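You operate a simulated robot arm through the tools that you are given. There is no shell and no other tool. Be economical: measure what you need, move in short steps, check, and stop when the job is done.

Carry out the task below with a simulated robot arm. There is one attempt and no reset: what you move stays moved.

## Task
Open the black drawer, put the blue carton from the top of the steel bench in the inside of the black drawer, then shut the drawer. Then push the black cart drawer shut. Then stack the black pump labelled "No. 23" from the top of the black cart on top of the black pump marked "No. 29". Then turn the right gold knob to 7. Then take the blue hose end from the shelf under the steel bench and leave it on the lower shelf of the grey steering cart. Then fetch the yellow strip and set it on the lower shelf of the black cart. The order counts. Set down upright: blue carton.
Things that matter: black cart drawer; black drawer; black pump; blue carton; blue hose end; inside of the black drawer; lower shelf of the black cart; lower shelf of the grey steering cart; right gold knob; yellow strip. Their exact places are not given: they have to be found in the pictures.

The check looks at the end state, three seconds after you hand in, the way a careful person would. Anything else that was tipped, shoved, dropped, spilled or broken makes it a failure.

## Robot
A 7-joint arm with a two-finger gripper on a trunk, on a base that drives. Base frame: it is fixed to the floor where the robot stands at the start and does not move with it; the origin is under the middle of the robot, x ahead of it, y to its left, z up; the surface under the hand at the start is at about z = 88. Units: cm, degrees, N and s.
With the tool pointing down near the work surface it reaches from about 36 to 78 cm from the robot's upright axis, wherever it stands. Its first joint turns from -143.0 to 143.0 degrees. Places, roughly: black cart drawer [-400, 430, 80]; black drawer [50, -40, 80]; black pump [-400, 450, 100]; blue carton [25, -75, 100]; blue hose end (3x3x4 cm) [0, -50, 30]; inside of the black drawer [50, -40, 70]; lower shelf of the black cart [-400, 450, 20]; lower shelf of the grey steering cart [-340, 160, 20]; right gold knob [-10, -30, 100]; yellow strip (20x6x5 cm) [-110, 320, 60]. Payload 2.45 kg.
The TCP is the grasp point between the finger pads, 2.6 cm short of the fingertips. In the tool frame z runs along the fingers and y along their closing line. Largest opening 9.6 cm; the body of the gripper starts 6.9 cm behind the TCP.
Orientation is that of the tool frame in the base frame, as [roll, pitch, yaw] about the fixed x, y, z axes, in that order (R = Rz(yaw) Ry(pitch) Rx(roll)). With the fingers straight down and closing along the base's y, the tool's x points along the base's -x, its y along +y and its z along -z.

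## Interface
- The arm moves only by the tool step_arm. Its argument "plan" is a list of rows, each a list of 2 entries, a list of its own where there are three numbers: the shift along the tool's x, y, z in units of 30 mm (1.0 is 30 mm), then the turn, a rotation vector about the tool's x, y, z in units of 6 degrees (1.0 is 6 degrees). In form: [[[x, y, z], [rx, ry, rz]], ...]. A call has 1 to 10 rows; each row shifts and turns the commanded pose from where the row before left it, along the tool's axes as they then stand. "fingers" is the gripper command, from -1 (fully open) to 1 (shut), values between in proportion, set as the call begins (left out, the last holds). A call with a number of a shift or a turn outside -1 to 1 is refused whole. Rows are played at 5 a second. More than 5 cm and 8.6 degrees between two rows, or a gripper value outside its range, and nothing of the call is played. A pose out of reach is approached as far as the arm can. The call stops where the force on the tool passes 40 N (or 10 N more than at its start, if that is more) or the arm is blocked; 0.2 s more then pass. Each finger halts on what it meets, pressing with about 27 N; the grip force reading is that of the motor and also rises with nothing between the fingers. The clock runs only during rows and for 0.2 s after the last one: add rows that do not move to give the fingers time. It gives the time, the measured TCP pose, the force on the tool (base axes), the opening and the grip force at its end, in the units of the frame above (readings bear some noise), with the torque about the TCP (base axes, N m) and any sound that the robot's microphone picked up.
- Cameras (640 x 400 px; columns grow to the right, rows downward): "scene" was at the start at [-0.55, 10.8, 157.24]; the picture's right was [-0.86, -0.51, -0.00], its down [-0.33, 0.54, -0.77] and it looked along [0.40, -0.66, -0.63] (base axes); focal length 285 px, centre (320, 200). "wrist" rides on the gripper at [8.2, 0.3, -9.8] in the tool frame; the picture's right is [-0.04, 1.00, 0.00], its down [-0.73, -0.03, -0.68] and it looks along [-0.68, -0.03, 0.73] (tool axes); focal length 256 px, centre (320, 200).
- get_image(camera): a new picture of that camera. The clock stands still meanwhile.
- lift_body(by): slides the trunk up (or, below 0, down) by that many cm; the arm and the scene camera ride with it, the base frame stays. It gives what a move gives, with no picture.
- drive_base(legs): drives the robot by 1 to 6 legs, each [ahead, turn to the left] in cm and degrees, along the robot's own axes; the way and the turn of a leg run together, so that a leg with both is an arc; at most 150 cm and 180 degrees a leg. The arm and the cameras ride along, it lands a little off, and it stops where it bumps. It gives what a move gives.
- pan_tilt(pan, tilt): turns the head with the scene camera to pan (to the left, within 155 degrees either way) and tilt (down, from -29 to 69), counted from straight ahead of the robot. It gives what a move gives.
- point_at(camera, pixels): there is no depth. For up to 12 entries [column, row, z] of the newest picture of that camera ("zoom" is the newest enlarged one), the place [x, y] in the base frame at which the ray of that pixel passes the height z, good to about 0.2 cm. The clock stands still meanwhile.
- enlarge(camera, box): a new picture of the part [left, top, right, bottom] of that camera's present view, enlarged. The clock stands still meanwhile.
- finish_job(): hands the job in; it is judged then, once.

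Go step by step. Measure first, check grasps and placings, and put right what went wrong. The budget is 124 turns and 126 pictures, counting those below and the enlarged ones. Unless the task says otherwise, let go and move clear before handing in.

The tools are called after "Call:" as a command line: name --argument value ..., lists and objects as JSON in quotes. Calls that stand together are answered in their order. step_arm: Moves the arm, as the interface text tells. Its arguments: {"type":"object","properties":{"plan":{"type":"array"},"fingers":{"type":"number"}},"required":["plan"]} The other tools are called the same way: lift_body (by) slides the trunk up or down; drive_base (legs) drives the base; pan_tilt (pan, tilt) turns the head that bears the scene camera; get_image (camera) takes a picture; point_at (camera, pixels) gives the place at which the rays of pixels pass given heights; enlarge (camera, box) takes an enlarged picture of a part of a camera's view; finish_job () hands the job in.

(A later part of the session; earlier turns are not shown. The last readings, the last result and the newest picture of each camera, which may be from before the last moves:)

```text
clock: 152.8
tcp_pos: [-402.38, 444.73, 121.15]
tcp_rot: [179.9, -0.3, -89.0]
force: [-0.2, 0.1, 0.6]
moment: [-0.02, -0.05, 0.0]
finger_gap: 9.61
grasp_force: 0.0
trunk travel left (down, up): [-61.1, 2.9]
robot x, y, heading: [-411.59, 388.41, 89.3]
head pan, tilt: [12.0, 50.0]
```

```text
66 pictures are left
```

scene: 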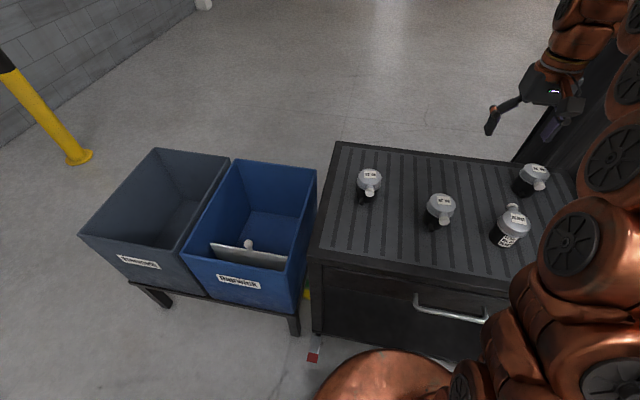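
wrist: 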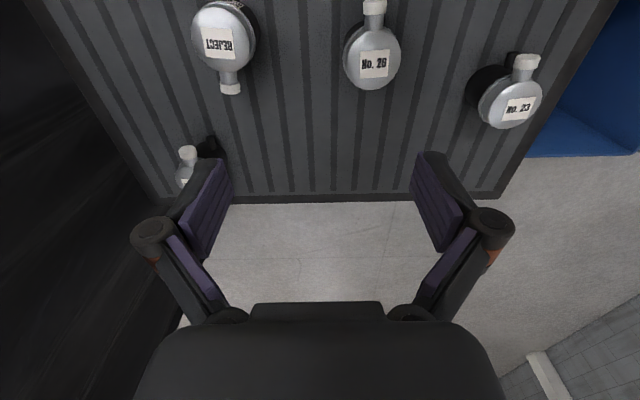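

The pump at wrist (510,105) reads "No. 23". I'll zoom in to read the others.

Call:
enlarge --camera "wrist" --box '[330, 0, 560, 140]'

Call:
enlarge --camera "scene" --box '[340, 150, 570, 260]'

Call:
point_at --camera "wrist" --pixels '[[510, 105, 97], [370, 60, 97], [225, 30, 97], [490, 85, 89], [205, 150, 95], [487, 178, 88]]'

Call:
point_at --camera "scene" --pixels '[[371, 177, 97], [441, 204, 97], [514, 218, 97], [536, 172, 97], [363, 203, 88], [436, 228, 88], [500, 244, 88], [520, 195, 88]]'

```text
2.78 times, centred on (445, 70) of wrist
```

zoom: 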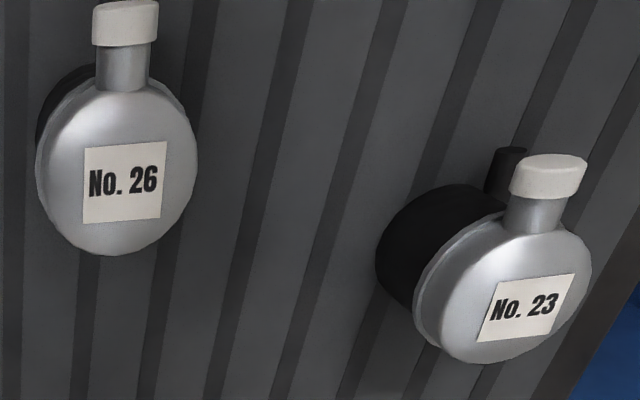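

```text
2.78 times, centred on (455, 205) of scene
```

zoom: 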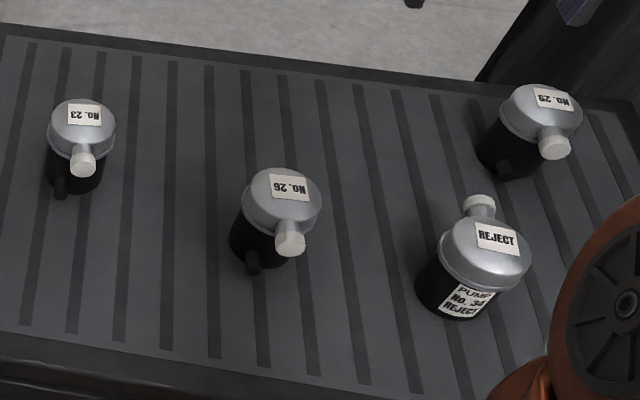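

```text
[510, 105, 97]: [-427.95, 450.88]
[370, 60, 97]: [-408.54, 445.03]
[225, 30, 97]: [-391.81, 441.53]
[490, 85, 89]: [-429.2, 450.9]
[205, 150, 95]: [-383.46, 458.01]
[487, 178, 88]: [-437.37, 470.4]
```

```text
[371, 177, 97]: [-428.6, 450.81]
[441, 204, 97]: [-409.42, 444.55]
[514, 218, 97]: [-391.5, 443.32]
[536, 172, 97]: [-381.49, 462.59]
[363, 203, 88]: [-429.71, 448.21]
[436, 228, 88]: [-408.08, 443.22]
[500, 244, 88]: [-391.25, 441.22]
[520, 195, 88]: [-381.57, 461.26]
```

Pump No. 23 is at (-428.3,450.9) and No. 29 at about (-382,461). I'll move above No. 23 and look at its shape.

Call:
step_arm --plan '[[[-0.22, 0.86, 0.4], [0, 0, 0]], [[-0.22, 0.86, 0.4], [0, 0, 0]], [[-0.22, 0.86, 0.4], [0, 0, 0]], [[-0.22, 0.86, 0.4], [0, 0, 0]], [[-0.22, 0.86, 0.4], [0, 0, 0]], [[-0.22, 0.86, 0.4], [0, 0, 0]], [[-0.22, 0.86, 0.4], [0, 0, 0]], [[-0.22, 0.86, 0.4], [0, 0, 0]], [[-0.22, 0.86, 0.3], [0, 0, 0]], [[-0.22, 0.86, 0], [0, 0, 0]]]'

Call:
get_image --camera "wrist"

Call:
enlarge --camera "scene" --box '[340, 130, 570, 260]'

```text
clock: 155.0
tcp_pos: [-428.46, 450.69, 110.63]
tcp_rot: [179.7, -0.4, -88.9]
force: [0.0, -0.9, 0.5]
moment: [0.02, -0.01, 0.02]
finger_gap: 9.61
grasp_force: 0.0
trunk travel left (down, up): [-61.1, 2.9]
robot x, y, heading: [-411.96, 388.53, 89.5]
head pan, tilt: [12.0, 50.0]
```

```text
63 pictures are left
```

wrist: 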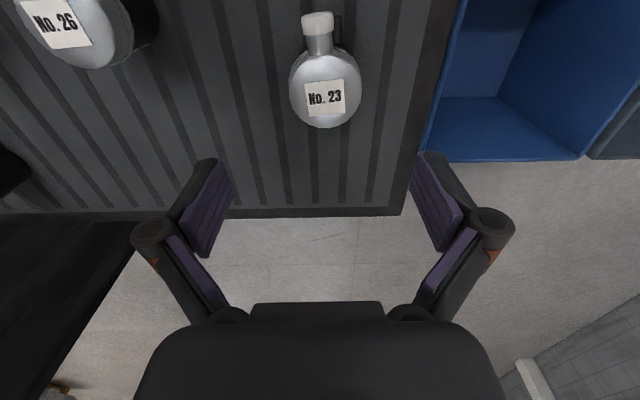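

```text
2.78 times, centred on (455, 195) of scene
```

zoom: 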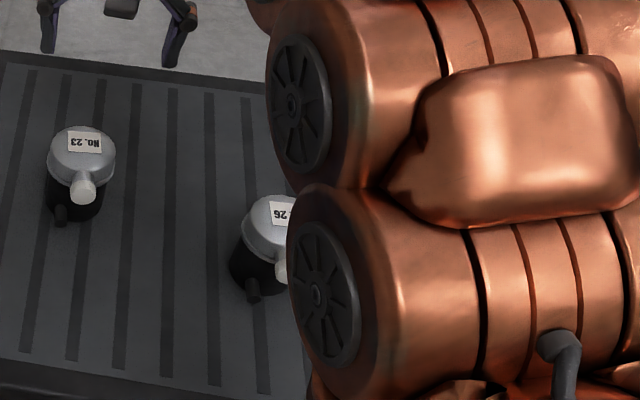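

Call:
point_at --camera "wrist" --pixels '[[325, 90, 97], [325, 90, 95], [289, 90, 96], [362, 90, 96], [325, 130, 96], [325, 130, 94], [325, 97, 97], [325, 97, 95]]'

Call:
point_at --camera "zoom" --pixels '[[85, 142, 97], [85, 142, 95], [48, 155, 95], [116, 158, 95], [82, 126, 96], [82, 126, 94], [65, 225, 88], [100, 210, 88]]'

```text
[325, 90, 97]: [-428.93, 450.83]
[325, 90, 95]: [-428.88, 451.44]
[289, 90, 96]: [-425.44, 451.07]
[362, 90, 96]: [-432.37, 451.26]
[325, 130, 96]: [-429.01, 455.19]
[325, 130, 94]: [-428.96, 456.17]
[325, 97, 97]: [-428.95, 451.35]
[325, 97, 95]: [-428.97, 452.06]
```

```text
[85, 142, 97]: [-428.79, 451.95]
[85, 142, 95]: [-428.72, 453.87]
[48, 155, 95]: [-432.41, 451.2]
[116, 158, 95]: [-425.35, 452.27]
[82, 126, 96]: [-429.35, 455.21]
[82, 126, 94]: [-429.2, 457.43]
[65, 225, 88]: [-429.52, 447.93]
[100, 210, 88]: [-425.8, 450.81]
```

No. 23's lid is 7 cm wide, centred at (-428.9,451.7), top z≈98. I'll descend straddling it in x to z≈94.5 and grip.

Call:
step_arm --plan '[[[-0.33, 0.14, 0], [0, 0, 0]], [[0, 0, 0.9], [0, 0, 0]], [[0, 0, 0.9], [0, 0, 0]], [[0, 0, 0.9], [0, 0, 0]], [[0, 0, 0.9], [0, 0, 0]], [[0, 0, 0.9], [0, 0, 0]], [[0, 0, 0.87], [0, 0, 0]]]'

Call:
step_arm --plan '[[[0, 0, 0], [0, 0, 0]], [[0, 0, 0], [0, 0, 0]], [[0, 0, 0], [0, 0, 0]], [[0, 0, 0], [0, 0, 0]], [[0, 0, 0], [0, 0, 0]]]' --fingers 1

Call:
get_image --camera "wrist"

```text
clock: 156.6
tcp_pos: [-428.91, 451.97, 94.46]
tcp_rot: [179.8, -0.4, -89.0]
force: [-0.3, -0.6, 0.6]
moment: [0.03, -0.01, 0.01]
finger_gap: 9.6
grasp_force: 0.0
trunk travel left (down, up): [-61.1, 2.9]
robot x, y, heading: [-411.9, 388.64, 89.7]
head pan, tilt: [12.0, 50.0]
```

```text
clock: 157.8
tcp_pos: [-428.95, 451.88, 94.53]
tcp_rot: [179.8, -0.4, -88.9]
force: [-1.9, 1.3, 3.3]
moment: [0.01, 0.1, -0.06]
finger_gap: 6.71
grasp_force: 27.7
trunk travel left (down, up): [-61.1, 2.9]
robot x, y, heading: [-412.02, 388.15, 89.4]
head pan, tilt: [12.0, 50.0]
```

```text
61 pictures are left
```

wrist: 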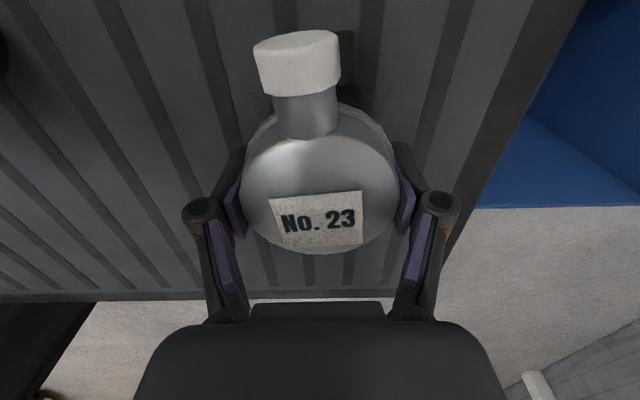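

Gripped at gap 6.7. I'll lift slowly and check for slip.

Call:
step_arm --plan '[[[0, 0, -0.15], [0, 0, 0]], [[0, 0, -0.25], [0, 0, 0]], [[0, 0, -0.35], [0, 0, 0]], [[0, 0, -0.45], [0, 0, 0]], [[0, 0, -0.55], [0, 0, 0]], [[0, 0, -0.55], [0, 0, 0]], [[0, 0, -0.55], [0, 0, 0]], [[0, 0, -0.55], [0, 0, 0]], [[0, 0, -0.45], [0, 0, 0]], [[0, 0, -0.3], [0, 0, 0]]]'

Call:
get_image --camera "wrist"

```text
clock: 160.0
tcp_pos: [-428.77, 451.74, 107.12]
tcp_rot: [179.8, -0.4, -89.0]
force: [-0.2, -0.5, -5.8]
moment: [0.05, -0.03, -0.02]
finger_gap: 6.7
grasp_force: 27.1
trunk travel left (down, up): [-61.1, 2.9]
robot x, y, heading: [-411.7, 388.48, 89.6]
head pan, tilt: [12.0, 50.0]
```

```text
60 pictures are left
```

wrist: 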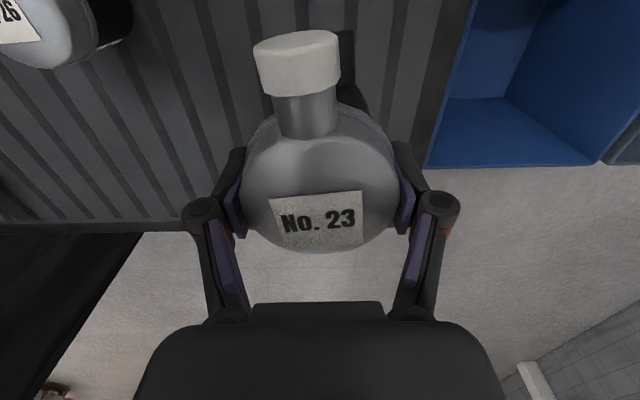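

No slip. I'll compute No. 29's rim from the unobstructed scene view taken earlier (same head pose), and raise another 4 cm.

Call:
point_at --camera "scene" --pixels '[[519.7, 175.5, 96], [549.6, 170.8, 96], [535.2, 162.9, 96], [539.9, 167.9, 98], [406.5, 0, 96], [357.1, 182, 96], [382, 184, 96]]'

Call:
step_arm --plan '[[[0, 0, -0.4], [0, 0, 0]], [[0, 0, -0.5], [0, 0, 0]], [[0, 0, -0.4], [0, 0, 0]], [[0, -0.4, 0], [0, 0, 0]], [[0, -0.8, 0], [0, 0, 0]], [[0, -1, 0], [0, 0, 0]], [[0, -1, 0], [0, 0, 0]], [[0, -1, 0], [0, 0, 0]], [[0, -0.6, 0], [0, 0, 0]], [[0, 0, 0], [0, 0, 0]]]'

Call:
get_image --camera "wrist"

Call:
get_image --camera "scene"

```text
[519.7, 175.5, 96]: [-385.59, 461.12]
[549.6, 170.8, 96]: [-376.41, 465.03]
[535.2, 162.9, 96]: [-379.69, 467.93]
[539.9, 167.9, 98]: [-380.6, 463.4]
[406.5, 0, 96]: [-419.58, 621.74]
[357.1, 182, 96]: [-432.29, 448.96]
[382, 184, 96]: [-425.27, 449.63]
```

```text
clock: 162.2
tcp_pos: [-414.28, 452.06, 110.64]
tcp_rot: [179.9, -0.4, -88.9]
force: [-1.0, -0.3, -6.3]
moment: [0.02, 0.01, 0.03]
finger_gap: 6.71
grasp_force: 27.2
trunk travel left (down, up): [-61.1, 2.9]
robot x, y, heading: [-411.96, 388.54, 89.4]
head pan, tilt: [12.0, 50.0]
```

```text
59 pictures are left
```

wrist: 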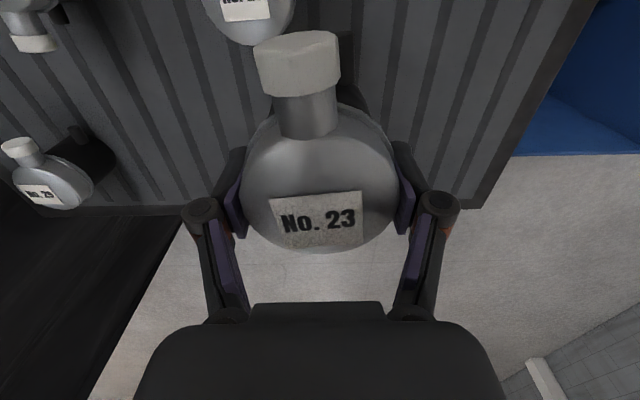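

```text
58 pictures are left
```

scene: 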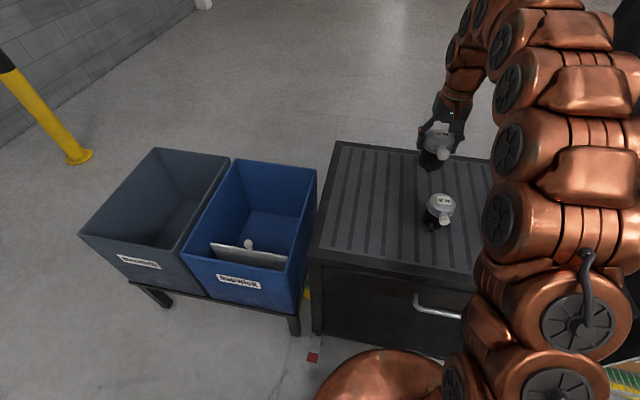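

No. 29 shows at wrist (55,180). I'll zoom to read the number and locate its rim.

Call:
enlarge --camera "wrist" --box '[0, 120, 140, 220]'

```text
4.00 times, centred on (70, 170) of wrist
```

zoom: 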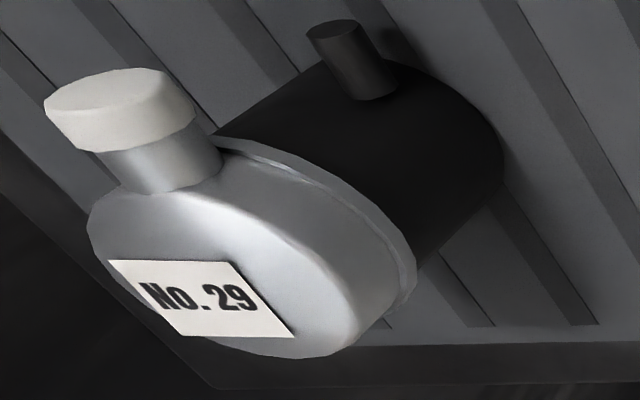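

It reads No. 29, flat-topped. I'll get its top centre from this view to combine with the scene estimate (-380.8,463.3).

Call:
point_at --camera "zoom" --pixels '[[208, 298, 98], [208, 298, 97], [225, 270, 98], [90, 215, 97], [370, 310, 97], [330, 200, 96], [300, 358, 97], [500, 160, 88], [410, 265, 88]]'

```text
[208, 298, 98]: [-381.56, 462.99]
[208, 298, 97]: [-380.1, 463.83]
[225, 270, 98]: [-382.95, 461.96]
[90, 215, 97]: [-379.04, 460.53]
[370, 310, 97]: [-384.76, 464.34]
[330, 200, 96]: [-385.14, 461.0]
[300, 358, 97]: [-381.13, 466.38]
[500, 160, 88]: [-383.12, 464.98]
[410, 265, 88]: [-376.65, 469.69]
```

Estimate (-381.2,463.2) ±0.7. I'll move closer at the same height for a better look before committing.

Call:
step_arm --plan '[[[-0.2, -0.5, 0], [0, 0, 0]], [[-0.38, -0.9, 0], [0, 0, 0]], [[-0.38, -0.9, 0], [0, 0, 0]], [[-0.38, -0.9, 0], [0, 0, 0]], [[-0.38, -0.9, 0], [0, 0, 0]], [[-0.38, -0.9, 0], [0, 0, 0]], [[-0.38, -0.9, 0], [0, 0, 0]], [[-0.2, -0.4, 0], [0, 0, 0]], [[0, 0, 0], [0, 0, 0]]]'

Call:
enlarge --camera "wrist" --box '[40, 20, 420, 260]'

Call:
enlarge --camera "scene" --box '[420, 100, 600, 260]'

```text
clock: 164.2
tcp_pos: [-396.47, 459.98, 110.77]
tcp_rot: [-180.0, -0.2, -88.8]
force: [-0.9, -0.1, -5.6]
moment: [0.02, 0.0, -0.01]
finger_gap: 6.74
grasp_force: 26.9
out of reach, approached as far as the arm can: row 8
trunk travel left (down, up): [-61.1, 2.9]
robot x, y, heading: [-412.03, 388.64, 89.6]
head pan, tilt: [12.0, 50.0]
```

```text
1.67 times, centred on (230, 140) of wrist
```

zoom: 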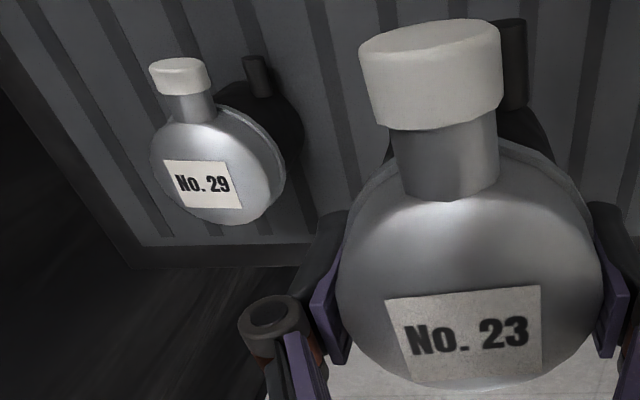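

```text
2.50 times, centred on (510, 180) of scene
```

zoom: 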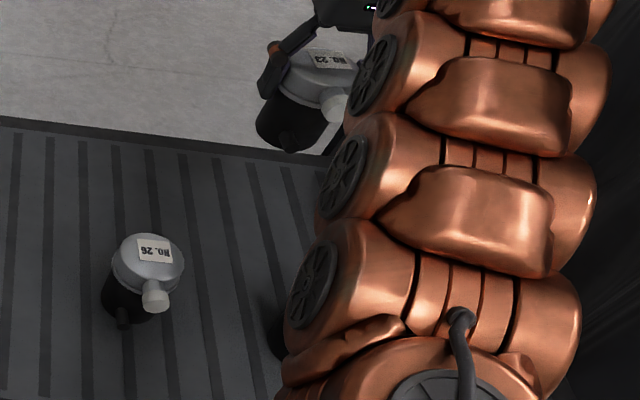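

The placing spot is at r≈81 from the base, out of reach. First I'll measure No. 29 from this pose, then reposition the base about 25 cm to the right.

Call:
get_image --camera "wrist"

Call:
point_at --camera "wrist" --pixels '[[159.8, 130.4, 98], [159.8, 130.4, 97], [128, 116, 97], [201, 134, 97], [171, 155.6, 97], [128, 116, 96], [209, 134, 96]]'

```text
54 pictures are left
```

wrist: 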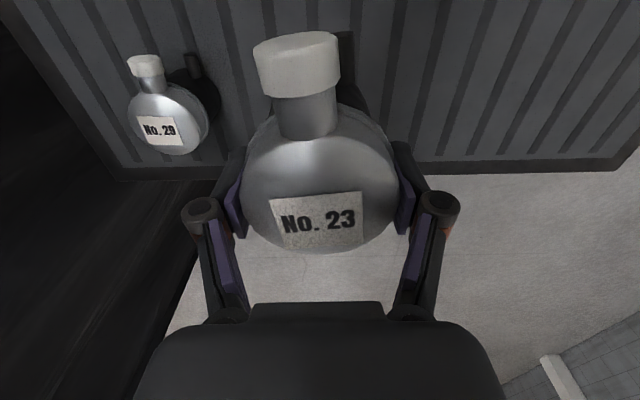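

```text
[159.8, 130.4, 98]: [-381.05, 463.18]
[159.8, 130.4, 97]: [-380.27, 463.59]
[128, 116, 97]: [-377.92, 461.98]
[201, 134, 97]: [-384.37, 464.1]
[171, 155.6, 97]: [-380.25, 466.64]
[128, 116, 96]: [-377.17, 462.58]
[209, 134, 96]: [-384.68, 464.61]
```

No. 29's centre is (-381.1,463.0). I'll pull the arm in to the front centre, raise the trunk 2.9 cm, and shift the base right by backing at an angle away from the rack.

Call:
step_arm --plan '[[[0.2, 0.5, 0], [0, 0, 0]], [[0.35, 0.9, 0], [0, 0, 0]], [[0.35, 0.9, 0], [0, 0, 0]], [[0.35, 0.9, 0], [0, 0, 0]], [[0.35, 0.9, 0], [0, 0, 0]], [[0.35, 0.9, 0], [0, 0, 0]], [[0.1, 0.3, 0], [0, 0, 0]]]'

Call:
lift_body --by 2.8

Call:
drive_base --legs '[[-15, 0], [0, 29], [-53, 0], [0, -29]]'

Call:
get_image --camera "wrist"

Call:
pan_tilt --pan 0 --tilt 45

Call:
get_image --camera "scene"

```text
clock: 165.8
tcp_pos: [-412.05, 453.38, 110.58]
tcp_rot: [179.8, -0.4, -89.0]
force: [0.9, -0.6, -5.8]
moment: [0.06, 0.0, -0.01]
finger_gap: 6.75
grasp_force: 26.8
trunk travel left (down, up): [-61.1, 2.9]
robot x, y, heading: [-411.85, 388.4, 89.4]
head pan, tilt: [12.0, 50.0]
```

```text
clock: 166.5
tcp_pos: [-411.98, 453.48, 113.45]
tcp_rot: [179.8, -0.4, -89.0]
force: [-0.9, 0.3, -4.9]
moment: [-0.01, -0.03, 0.01]
finger_gap: 6.77
grasp_force: 26.9
trunk travel left (down, up): [-63.9, 0.1]
robot x, y, heading: [-412.05, 388.22, 89.5]
head pan, tilt: [12.0, 50.0]
```

```text
clock: 173.5
tcp_pos: [-385.15, 391.26, 113.45]
tcp_rot: [179.8, -0.4, -89.8]
force: [0.0, 0.3, -5.2]
moment: [0.02, 0.03, 0.0]
finger_gap: 6.71
grasp_force: 27.0
trunk travel left (down, up): [-63.9, 0.1]
robot x, y, heading: [-385.83, 326.25, 88.7]
head pan, tilt: [12.0, 50.0]
```

```text
53 pictures are left
```

wrist: 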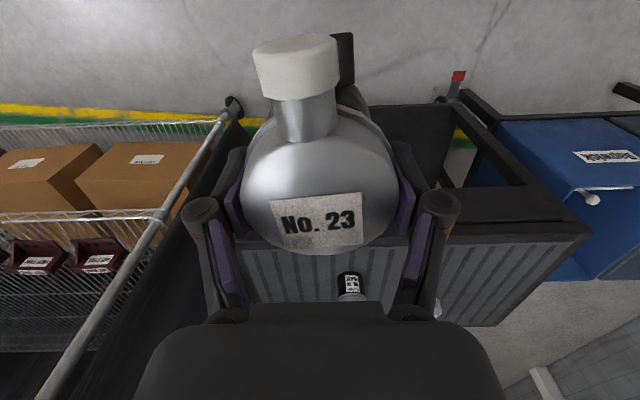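

```text
clock: 174.2
tcp_pos: [-385.2, 391.28, 113.44]
tcp_rot: [179.8, -0.4, -89.9]
force: [0.1, 0.1, -4.8]
moment: [0.02, 0.0, 0.0]
finger_gap: 6.71
grasp_force: 26.6
trunk travel left (down, up): [-63.9, 0.1]
robot x, y, heading: [-386.26, 326.39, 88.4]
head pan, tilt: [0.0, 45.0]
```

```text
52 pictures are left
```

scene: 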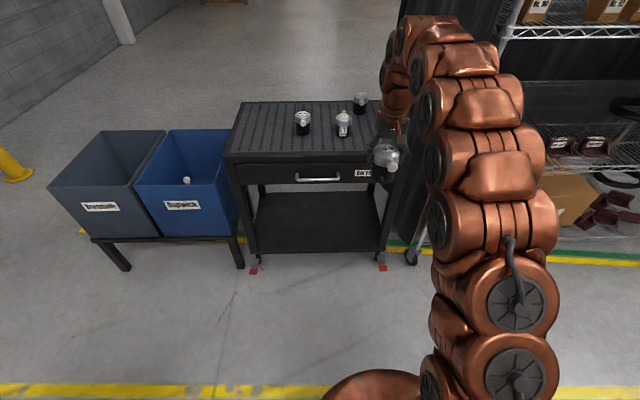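

I'll measure the rack post beside the cart and the arm's clearance to it before driving in.

Call:
point_at --camera "scene" --pixels '[[411, 262, 0], [384, 268, 0], [254, 270, 0], [225, 155, 88], [378, 155, 88], [298, 178, 79], [340, 175, 79]]'

Call:
point_at --camera "wrist" --pixels '[[235, 105, 0], [150, 215, 60], [150, 215, 80], [150, 215, 100], [85, 345, 100], [85, 345, 130]]'

Call:
pan_tilt --pan -30 --tilt 30

Call:
get_image --camera "scene"

```text
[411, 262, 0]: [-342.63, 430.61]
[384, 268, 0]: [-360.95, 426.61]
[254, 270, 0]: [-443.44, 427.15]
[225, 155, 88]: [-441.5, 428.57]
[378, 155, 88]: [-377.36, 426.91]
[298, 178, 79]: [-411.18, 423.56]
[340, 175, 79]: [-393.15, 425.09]
```

```text
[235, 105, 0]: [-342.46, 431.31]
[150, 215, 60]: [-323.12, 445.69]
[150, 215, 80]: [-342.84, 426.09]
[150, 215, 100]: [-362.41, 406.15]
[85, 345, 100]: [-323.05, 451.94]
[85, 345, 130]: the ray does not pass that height
```

```text
clock: 175.2
tcp_pos: [-385.28, 391.26, 113.48]
tcp_rot: [179.9, -0.4, -89.9]
force: [-0.3, -0.1, -5.0]
moment: [0.01, 0.0, 0.04]
finger_gap: 6.74
grasp_force: 27.1
trunk travel left (down, up): [-63.9, 0.1]
robot x, y, heading: [-385.89, 325.83, 88.8]
head pan, tilt: [-30.0, 30.0]
```

```text
51 pictures are left
```

scene: 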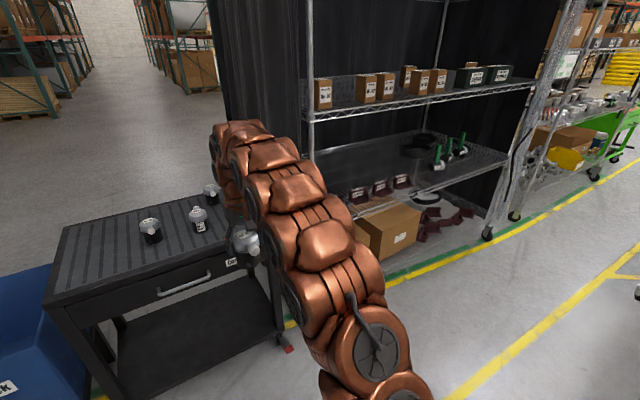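

The rack post is at (-342,430), about 20 cm right of the arm's elbow, so it's clear. I'll drive in 62 cm.

Call:
drive_base --legs '[[40, 0], [22, 0]]'

Call:
get_image --camera "wrist"

```text
clock: 179.1
tcp_pos: [-382.83, 454.82, 113.44]
tcp_rot: [179.8, -0.4, -90.5]
force: [-0.5, -0.7, -6.8]
moment: [0.06, -0.01, 0.02]
finger_gap: 6.72
grasp_force: 27.1
trunk travel left (down, up): [-63.9, 0.1]
robot x, y, heading: [-384.12, 389.72, 87.9]
head pan, tilt: [-30.0, 30.0]
```

```text
50 pictures are left
```

wrist: 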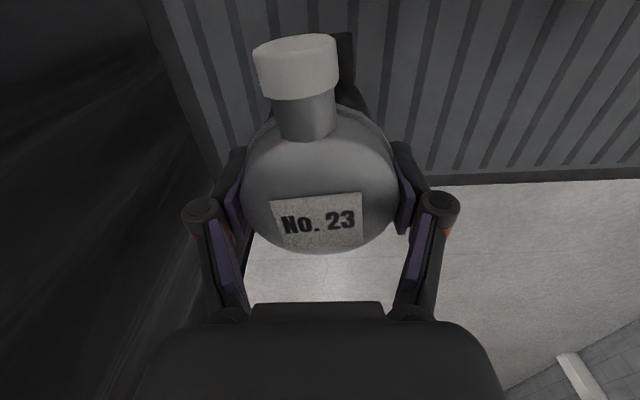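

Now I'll lower slightly to z≈109 (bottom still clear of the lids) and move to (-381.1,463.8).

Call:
step_arm --plan '[[[0, -0.1, 0.5], [0, 0, 0]], [[0, -0.1, 0.5], [0, 0, 0]], [[-0.3, -0.1, 0.4], [0, 0, 0]], [[-0.6, -0.1, 0], [0, 0, 0]], [[-0.7, -0.1, 0], [0, 0, 0]], [[-0.7, -0.07, 0], [0, 0, 0]], [[-0.5, 0, 0], [0, 0, 0]], [[-0.2, 0, 0], [0, 0, 0]], [[0, 0, 0], [0, 0, 0]]]'

Call:
pan_tilt --pan 20 --tilt 40

Call:
get_image --camera "scene"

Call:
get_image --camera "wrist"

```text
clock: 181.1
tcp_pos: [-381.05, 463.71, 109.33]
tcp_rot: [179.8, -0.5, -90.4]
force: [-0.9, 0.7, -5.8]
moment: [0.03, -0.01, 0.02]
finger_gap: 6.73
grasp_force: 26.7
trunk travel left (down, up): [-63.9, 0.1]
robot x, y, heading: [-384.29, 389.43, 87.7]
head pan, tilt: [-30.0, 30.0]
```

```text
clock: 182.2
tcp_pos: [-381.06, 463.77, 109.41]
tcp_rot: [179.7, -0.5, -90.4]
force: [-0.7, -0.2, -5.8]
moment: [0.0, 0.02, 0.0]
finger_gap: 6.73
grasp_force: 27.5
trunk travel left (down, up): [-63.9, 0.1]
robot x, y, heading: [-384.18, 389.52, 88.2]
head pan, tilt: [20.0, 40.0]
```

```text
49 pictures are left
```

scene: 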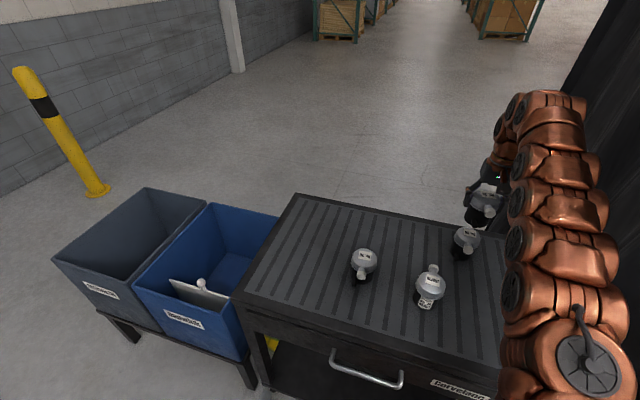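

```text
48 pictures are left
```

wrist: 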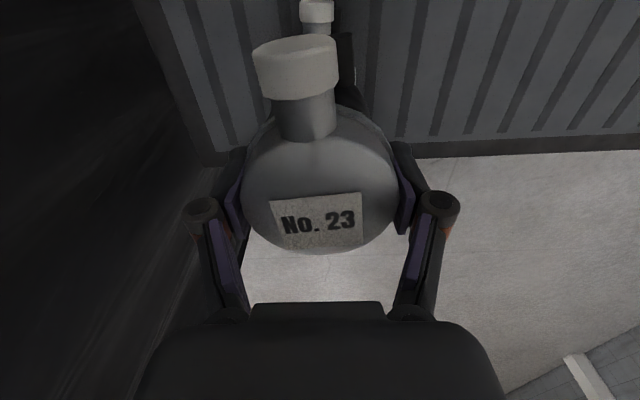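

A clear side view: the held pump at (487,205), No. 29 at (466,243). I'll zoom and check alignment.

Call:
enlarge --camera "scene" --box '[430, 170, 530, 270]'

```text
4.00 times, centred on (480, 220) of scene
```

zoom: 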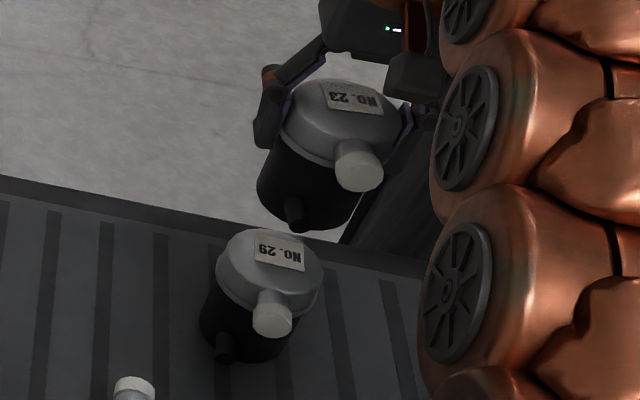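

Call:
point_at --camera "zoom" --pixels '[[280, 254, 98], [350, 97, 112.9], [272, 320, 96], [360, 172, 110.9], [216, 268, 96], [281, 125, 110.9], [322, 275, 96], [402, 130, 110.9], [222, 362, 90], [295, 228, 104.9]]'

```text
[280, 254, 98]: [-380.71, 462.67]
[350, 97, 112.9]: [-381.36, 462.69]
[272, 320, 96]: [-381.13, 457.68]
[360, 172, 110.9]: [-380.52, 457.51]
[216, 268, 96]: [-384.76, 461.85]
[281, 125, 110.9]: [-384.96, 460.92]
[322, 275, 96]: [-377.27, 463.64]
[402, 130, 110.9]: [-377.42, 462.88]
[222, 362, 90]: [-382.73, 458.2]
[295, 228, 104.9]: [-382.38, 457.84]
```

Alignment is within 0.5 cm. I'll nudge +0.3 in y and lower to just above contact.

Call:
step_arm --plan '[[[-0.1, 0, 0.3], [0, 0, 0]], [[0, 0, 0.4], [0, 0, 0]], [[0, 0, 0.4], [0, 0, 0]], [[0, 0, 0.2], [0, 0, 0]], [[0, 0, 0.1], [0, 0, 0]], [[0, 0, 0], [0, 0, 0]]]'

Call:
step_arm --plan '[[[0, 0, 0.1], [0, 0, 0]], [[0, 0, 0], [0, 0, 0]]]'

Call:
step_arm --plan '[[[0, 0, 0.07], [0, 0, 0]], [[0, 0, 0], [0, 0, 0]]]'

```text
clock: 183.6
tcp_pos: [-381.1, 464.0, 105.22]
tcp_rot: [179.8, -0.4, -90.5]
force: [-0.8, -0.1, -5.5]
moment: [0.02, -0.01, 0.02]
finger_gap: 6.71
grasp_force: 27.2
trunk travel left (down, up): [-63.9, 0.1]
robot x, y, heading: [-384.41, 390.02, 87.9]
head pan, tilt: [20.0, 40.0]
```

```text
clock: 184.2
tcp_pos: [-380.99, 463.94, 104.78]
tcp_rot: [179.8, -0.5, -90.4]
force: [0.8, -0.4, -6.2]
moment: [0.05, 0.02, 0.02]
finger_gap: 6.74
grasp_force: 27.1
trunk travel left (down, up): [-63.9, 0.1]
robot x, y, heading: [-383.85, 390.0, 88.1]
head pan, tilt: [20.0, 40.0]
```

```text
clock: 184.8
tcp_pos: [-381.02, 464.04, 104.54]
tcp_rot: [179.8, -0.5, -90.4]
force: [0.1, 0.5, -4.4]
moment: [0.05, -0.01, -0.01]
finger_gap: 6.71
grasp_force: 26.7
trunk travel left (down, up): [-63.9, 0.1]
robot x, y, heading: [-384.43, 390.05, 87.9]
head pan, tilt: [20.0, 40.0]
```

Not yet in contact (force still -5). I'll keep feeling downward in small steps.

Call:
step_arm --plan '[[[0, 0, 0.07], [0, 0, 0]], [[0, 0, 0], [0, 0, 0]]]'

Call:
step_arm --plan '[[[0, 0, 0.07], [0, 0, 0]], [[0, 0, 0], [0, 0, 0]]]'

Call:
step_arm --plan '[[[0, 0, 0.05], [0, 0, 0]], [[0, 0, 0], [0, 0, 0]]]'

Call:
enlarge --camera "scene" --box '[430, 170, 530, 270]'

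```text
clock: 185.4
tcp_pos: [-381.05, 464.07, 104.36]
tcp_rot: [179.8, -0.4, -90.5]
force: [1.5, -0.3, -5.1]
moment: [0.03, -0.02, -0.01]
finger_gap: 6.72
grasp_force: 27.2
trunk travel left (down, up): [-63.9, 0.1]
robot x, y, heading: [-384.06, 389.8, 88.0]
head pan, tilt: [20.0, 40.0]
```

```text
clock: 186.0
tcp_pos: [-380.98, 464.07, 104.16]
tcp_rot: [179.8, -0.3, -90.3]
force: [1.1, 0.4, -4.7]
moment: [0.04, -0.02, 0.02]
finger_gap: 6.74
grasp_force: 27.2
trunk travel left (down, up): [-63.9, 0.1]
robot x, y, heading: [-384.47, 389.92, 87.9]
head pan, tilt: [20.0, 40.0]
```

```text
clock: 186.6
tcp_pos: [-380.91, 464.04, 103.91]
tcp_rot: [179.8, -0.5, -90.3]
force: [-0.2, -0.7, -5.8]
moment: [0.05, -0.01, 0.03]
finger_gap: 6.75
grasp_force: 27.0
trunk travel left (down, up): [-63.9, 0.1]
robot x, y, heading: [-384.06, 389.46, 87.8]
head pan, tilt: [20.0, 40.0]
```

```text
4.00 times, centred on (480, 220) of scene
```

zoom: 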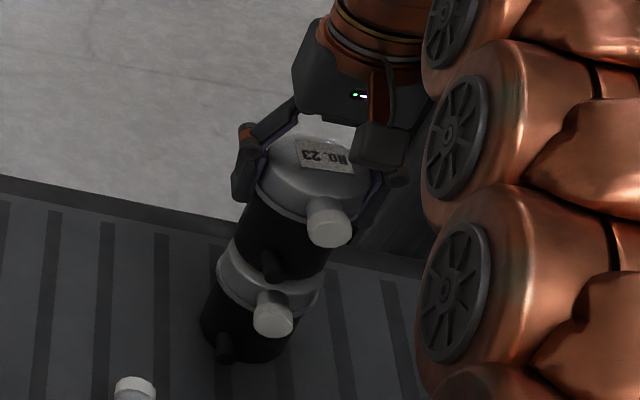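

Nearly touching. A few more small steps.

Call:
step_arm --plan '[[[0, 0, 0.07], [0, 0, 0]], [[0, 0, 0], [0, 0, 0]]]'

Call:
step_arm --plan '[[[0, 0, 0.07], [0, 0, 0]], [[0, 0, 0], [0, 0, 0]]]'

Call:
step_arm --plan '[[[0, 0, 0.06], [0, 0, 0]], [[0, 0, 0], [0, 0, 0]]]'

Call:
step_arm --plan '[[[0, 0, 0.06], [0, 0, 0]], [[0, 0, 0], [0, 0, 0]]]'

```text
clock: 187.2
tcp_pos: [-380.98, 464.01, 103.82]
tcp_rot: [179.8, -0.1, -90.4]
force: [1.9, 0.2, 10.8]
moment: [-0.48, -0.25, 0.02]
finger_gap: 6.71
grasp_force: 26.8
trunk travel left (down, up): [-63.9, 0.1]
robot x, y, heading: [-384.25, 389.69, 88.0]
head pan, tilt: [20.0, 40.0]
```

```text
clock: 187.8
tcp_pos: [-380.83, 464.01, 103.6]
tcp_rot: [179.8, -0.2, -90.4]
force: [1.9, 4.3, 17.8]
moment: [0.08, -0.06, -0.1]
finger_gap: 6.75
grasp_force: 27.1
trunk travel left (down, up): [-63.9, 0.1]
robot x, y, heading: [-384.45, 389.76, 88.2]
head pan, tilt: [20.0, 40.0]
```

```text
clock: 188.4
tcp_pos: [-381.0, 463.91, 103.4]
tcp_rot: [179.7, -0.5, -90.4]
force: [1.5, -0.8, 17.4]
moment: [-0.15, -0.07, -0.04]
finger_gap: 6.72
grasp_force: 27.2
trunk travel left (down, up): [-63.9, 0.1]
robot x, y, heading: [-384.21, 389.81, 87.7]
head pan, tilt: [20.0, 40.0]
```

```text
clock: 189.0
tcp_pos: [-381.04, 463.81, 103.24]
tcp_rot: [179.7, -0.3, -90.4]
force: [0.8, -0.3, 17.6]
moment: [-0.13, -0.01, -0.14]
finger_gap: 6.76
grasp_force: 26.8
trunk travel left (down, up): [-63.9, 0.1]
robot x, y, heading: [-384.23, 389.58, 88.3]
head pan, tilt: [20.0, 40.0]
```

Contact at z≈103.8 with 17 N load: the pump is seated on No. 29. I'll release and rise.

Call:
step_arm --plan '[[[0, 0, -0.05], [0, 0, 0]], [[0, 0, 0], [0, 0, 0]]]'

Call:
step_arm --plan '[[[0, 0, 0], [0, 0, 0]], [[0, 0, 0], [0, 0, 0]], [[0, 0, 0], [0, 0, 0]], [[0, 0, 0], [0, 0, 0]], [[0, 0, 0], [0, 0, 0]]]' --fingers -1

Call:
step_arm --plan '[[[0, 0, -0.3], [0, 0, 0]], [[0, 0, -0.5], [0, 0, 0]], [[0, 0, -0.7], [0, 0, 0]], [[0, 0, -0.8], [0, 0, 0]], [[0, 0, -0.8], [0, 0, 0]], [[0.3, 0, -0.7], [0, 0, 0]], [[0.7, 0, -0.5], [0, 0, 0]], [[1, 0, 0], [0, 0, 0]], [[1, 0, 0], [0, 0, 0]], [[0.8, 0, 0], [0, 0, 0]]]'

Call:
get_image --camera "scene"

```text
clock: 189.6
tcp_pos: [-380.91, 463.92, 103.26]
tcp_rot: [179.7, -0.5, -90.3]
force: [-1.0, -1.7, 1.1]
moment: [0.16, 0.0, 0.0]
finger_gap: 6.74
grasp_force: 26.5
trunk travel left (down, up): [-63.9, 0.1]
robot x, y, heading: [-384.26, 389.57, 87.6]
head pan, tilt: [20.0, 40.0]
```

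```text
clock: 190.8
tcp_pos: [-380.9, 464.03, 103.26]
tcp_rot: [179.8, -0.4, -90.3]
force: [-0.3, -0.2, -0.7]
moment: [-0.03, 0.0, 0.01]
finger_gap: 9.62
grasp_force: 0.1
trunk travel left (down, up): [-63.9, 0.1]
robot x, y, heading: [-383.84, 389.59, 87.9]
head pan, tilt: [20.0, 40.0]
```

```text
clock: 193.0
tcp_pos: [-381.23, 451.75, 115.21]
tcp_rot: [179.8, -0.4, -90.4]
force: [-0.6, 0.9, 0.3]
moment: [-0.03, 0.03, 0.01]
finger_gap: 9.61
grasp_force: 0.1
out of reach, approached as far as the arm can: row 5
trunk travel left (down, up): [-63.9, 0.1]
robot x, y, heading: [-384.05, 389.68, 87.7]
head pan, tilt: [20.0, 40.0]
```

```text
45 pictures are left
```

scene: 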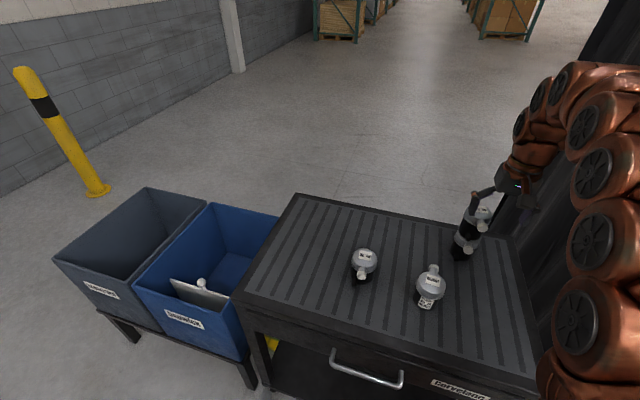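

The stack stands and the hand is clear. I'll tuck the arm in and drive back out the way I came.

Call:
step_arm --plan '[[[0.8, 0, -0.3], [0, 0, 0]], [[1, 0, -0.3], [0, 0, 0]], [[1, 0, -0.3], [0, 0, 0]], [[1, 0, -0.3], [0, 0, 0]], [[1, 0, -0.3], [0, 0, 0]], [[1, 0, 0], [0, 0, 0]], [[1, 0, 0], [0, 0, 0]]]'

Call:
drive_base --legs '[[-60, 0], [0, 161.3], [123, 0], [0, 22], [135, 0]]'

```text
clock: 194.6
tcp_pos: [-381.37, 431.51, 119.82]
tcp_rot: [179.8, -0.4, -90.4]
force: [0.1, 0.3, 0.2]
moment: [-0.05, 0.02, -0.02]
finger_gap: 9.61
grasp_force: 0.0
trunk travel left (down, up): [-63.9, 0.1]
robot x, y, heading: [-384.26, 389.84, 88.0]
head pan, tilt: [20.0, 40.0]
```

```text
clock: 209.9
tcp_pos: [-452.29, 185.27, 119.84]
tcp_rot: [179.9, -0.4, 66.0]
force: [1.3, -0.2, 0.4]
moment: [0.05, -0.02, 0.0]
finger_gap: 9.59
grasp_force: 0.1
trunk travel left (down, up): [-63.9, 0.1]
robot x, y, heading: [-432.78, 222.28, -115.7]
head pan, tilt: [20.0, 40.0]
stopped in leg 3: the robot was blocked; the commanded pose is now the measured one
```

Blocked at (-433,222). I'll look around to see what is touching.

Call:
pan_tilt --pan 30 --tilt 60

Call:
get_image --camera "scene"

Call:
pan_tilt --pan -60 --tilt 50

Call:
get_image --camera "scene"

```text
clock: 210.8
tcp_pos: [-452.37, 185.29, 119.78]
tcp_rot: [179.9, -0.4, 66.1]
force: [-0.1, 0.5, -0.3]
moment: [0.0, 0.02, -0.03]
finger_gap: 9.6
grasp_force: 0.1
trunk travel left (down, up): [-63.9, 0.1]
robot x, y, heading: [-433.05, 222.64, -116.0]
head pan, tilt: [30.0, 60.0]
```

```text
44 pictures are left
```

scene: 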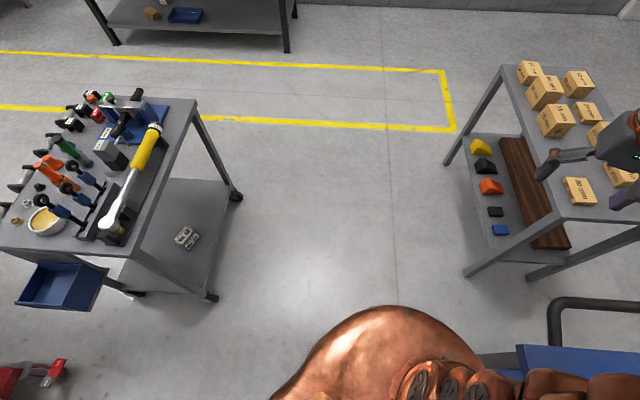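

```text
clock: 212.4
tcp_pos: [-452.31, 185.27, 119.7]
tcp_rot: [179.7, -0.5, 66.2]
force: [0.0, 0.0, -0.9]
moment: [0.05, -0.06, 0.03]
finger_gap: 9.6
grasp_force: 0.2
trunk travel left (down, up): [-63.9, 0.1]
robot x, y, heading: [-433.33, 222.03, -115.7]
head pan, tilt: [-60.0, 50.0]
```

```text
43 pictures are left
```

scene: 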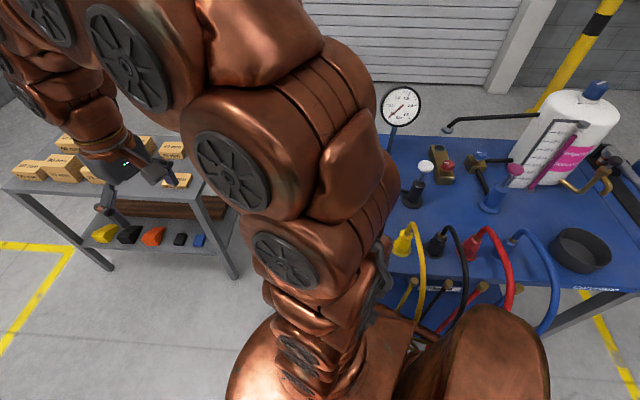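

The base/elbow is against the blue cart on the right. I'll reverse 15 cm, turn left, and go down the middle of the gap (grey cart edge at x≈-360).

Call:
drive_base --legs '[[-15, 0], [0, 31], [75, 0], [82, 0]]'

Call:
pan_tilt --pan -140 --tilt 25

Call:
get_image --camera "scene"

```text
clock: 223.1
tcp_pos: [-413.35, 32.92, 119.88]
tcp_rot: [179.8, -0.3, 95.6]
force: [0.1, 0.3, 0.5]
moment: [-0.02, 0.02, -0.01]
finger_gap: 9.61
grasp_force: 0.1
trunk travel left (down, up): [-63.9, 0.1]
robot x, y, heading: [-414.5, 74.67, -86.6]
head pan, tilt: [-60.0, 50.0]
```

```text
clock: 224.6
tcp_pos: [-413.18, 32.95, 119.83]
tcp_rot: [179.8, -0.5, 95.6]
force: [-0.3, 0.1, 0.6]
moment: [0.02, -0.01, 0.0]
finger_gap: 9.61
grasp_force: 0.0
trunk travel left (down, up): [-63.9, 0.1]
robot x, y, heading: [-414.78, 74.75, -86.3]
head pan, tilt: [-140.0, 25.0]
```

```text
42 pictures are left
```

scene: 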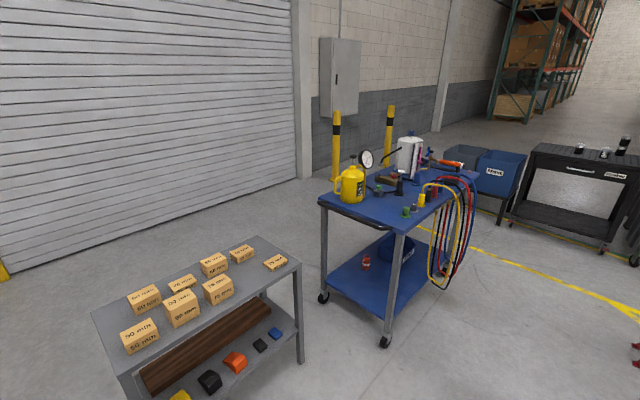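

Nothing on the blue cart was upset. Now I'll drive back to the bench in front of the right gold knob.

Call:
drive_base --legs '[[0, 82], [140, 0], [140, 0], [123, 0]]'

Call:
drive_base --legs '[[0, -85.6]]'

Call:
pan_tilt --pan 0 --tilt 50

Call:
get_image --camera "scene"

```text
clock: 247.4
tcp_pos: [27.38, 62.88, 119.7]
tcp_rot: [179.9, -0.4, -179.2]
force: [0.3, -0.6, -0.3]
moment: [0.0, -0.02, 0.02]
finger_gap: 9.6
grasp_force: 0.1
trunk travel left (down, up): [-63.9, 0.1]
robot x, y, heading: [-14.5, 65.2, -1.3]
head pan, tilt: [-140.0, 25.0]
```

```text
clock: 251.5
tcp_pos: [-14.07, 23.39, 119.74]
tcp_rot: [179.9, -0.4, 94.5]
force: [-0.6, -0.6, 0.6]
moment: [-0.02, 0.01, 0.04]
finger_gap: 9.61
grasp_force: 0.0
trunk travel left (down, up): [-63.9, 0.1]
robot x, y, heading: [-14.49, 64.9, -87.6]
head pan, tilt: [-140.0, 25.0]
```

```text
clock: 253.8
tcp_pos: [-14.04, 23.33, 119.66]
tcp_rot: [179.8, -0.4, 94.4]
force: [-0.4, 0.2, 0.4]
moment: [-0.03, 0.02, 0.01]
finger_gap: 9.63
grasp_force: 0.1
trunk travel left (down, up): [-63.9, 0.1]
robot x, y, heading: [-14.43, 65.35, -87.3]
head pan, tilt: [0.0, 50.0]
```

```text
41 pictures are left
```

scene: 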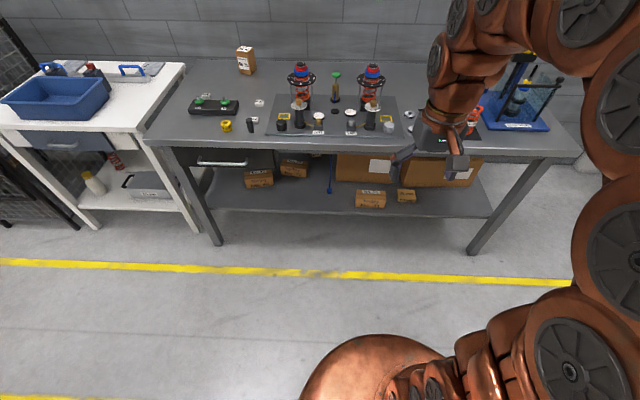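

Back at the bench; the drawer is flush and a blue object shows on the lower shelf at (329,188). I'll zoom on the shelf now, then drive closer for the knob.

Call:
enlarge --camera "scene" --box '[230, 120, 440, 225]'

Call:
point_at --camera "scene" --pixels '[[329, 192, 28], [240, 210, 28], [490, 215, 28], [329, 180, 32], [222, 243, 0], [470, 253, 0], [370, 205, 28], [330, 165, 50]]'

Call:
drive_base --legs '[[33, 0]]'

Call:
get_image --camera "wrist"

```text
3.05 times, centred on (335, 172) of scene
```

zoom: 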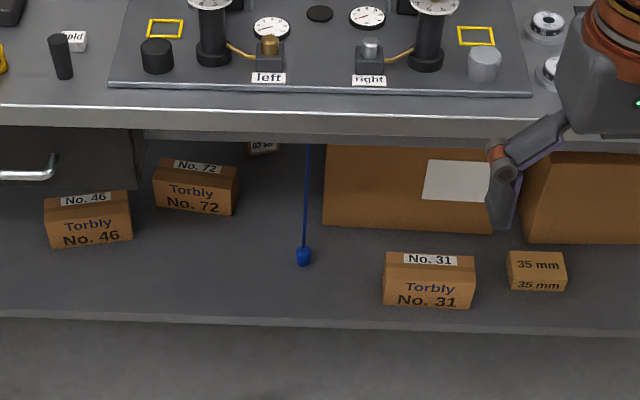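

```text
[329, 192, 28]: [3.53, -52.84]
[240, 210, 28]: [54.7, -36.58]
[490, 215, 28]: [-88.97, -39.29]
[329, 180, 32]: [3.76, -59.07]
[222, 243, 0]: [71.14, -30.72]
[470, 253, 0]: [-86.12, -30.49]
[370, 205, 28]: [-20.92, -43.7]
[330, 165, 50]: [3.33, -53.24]
```

```text
clock: 256.0
tcp_pos: [-12.68, -9.94, 119.86]
tcp_rot: [179.7, -0.4, 94.4]
force: [1.0, 0.2, -0.9]
moment: [-0.01, 0.0, -0.03]
finger_gap: 9.59
grasp_force: 0.0
trunk travel left (down, up): [-63.9, 0.1]
robot x, y, heading: [-13.08, 31.55, -87.4]
head pan, tilt: [0.0, 50.0]
```

```text
39 pictures are left
```

wrist: 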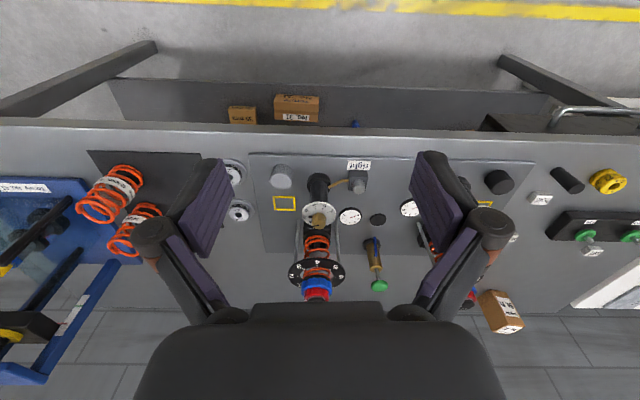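

The knob is straight ahead at wrist (320,215). I'll zoom in to read the pointer.

Call:
enlarge --camera "wrist" --box '[270, 160, 370, 260]'

Call:
enlarge --camera "scene" --box '[260, 130, 400, 270]'

```text
4.00 times, centred on (320, 210) of wrist
```

zoom: 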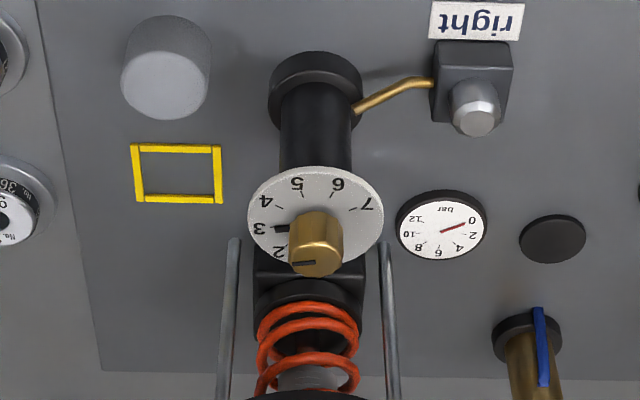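

```text
2.86 times, centred on (330, 200) of scene
```

zoom: 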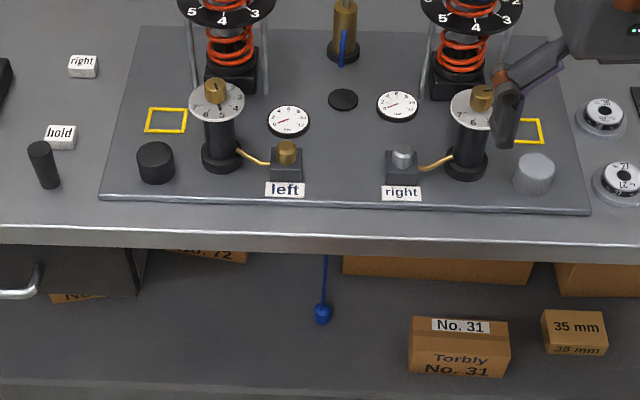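

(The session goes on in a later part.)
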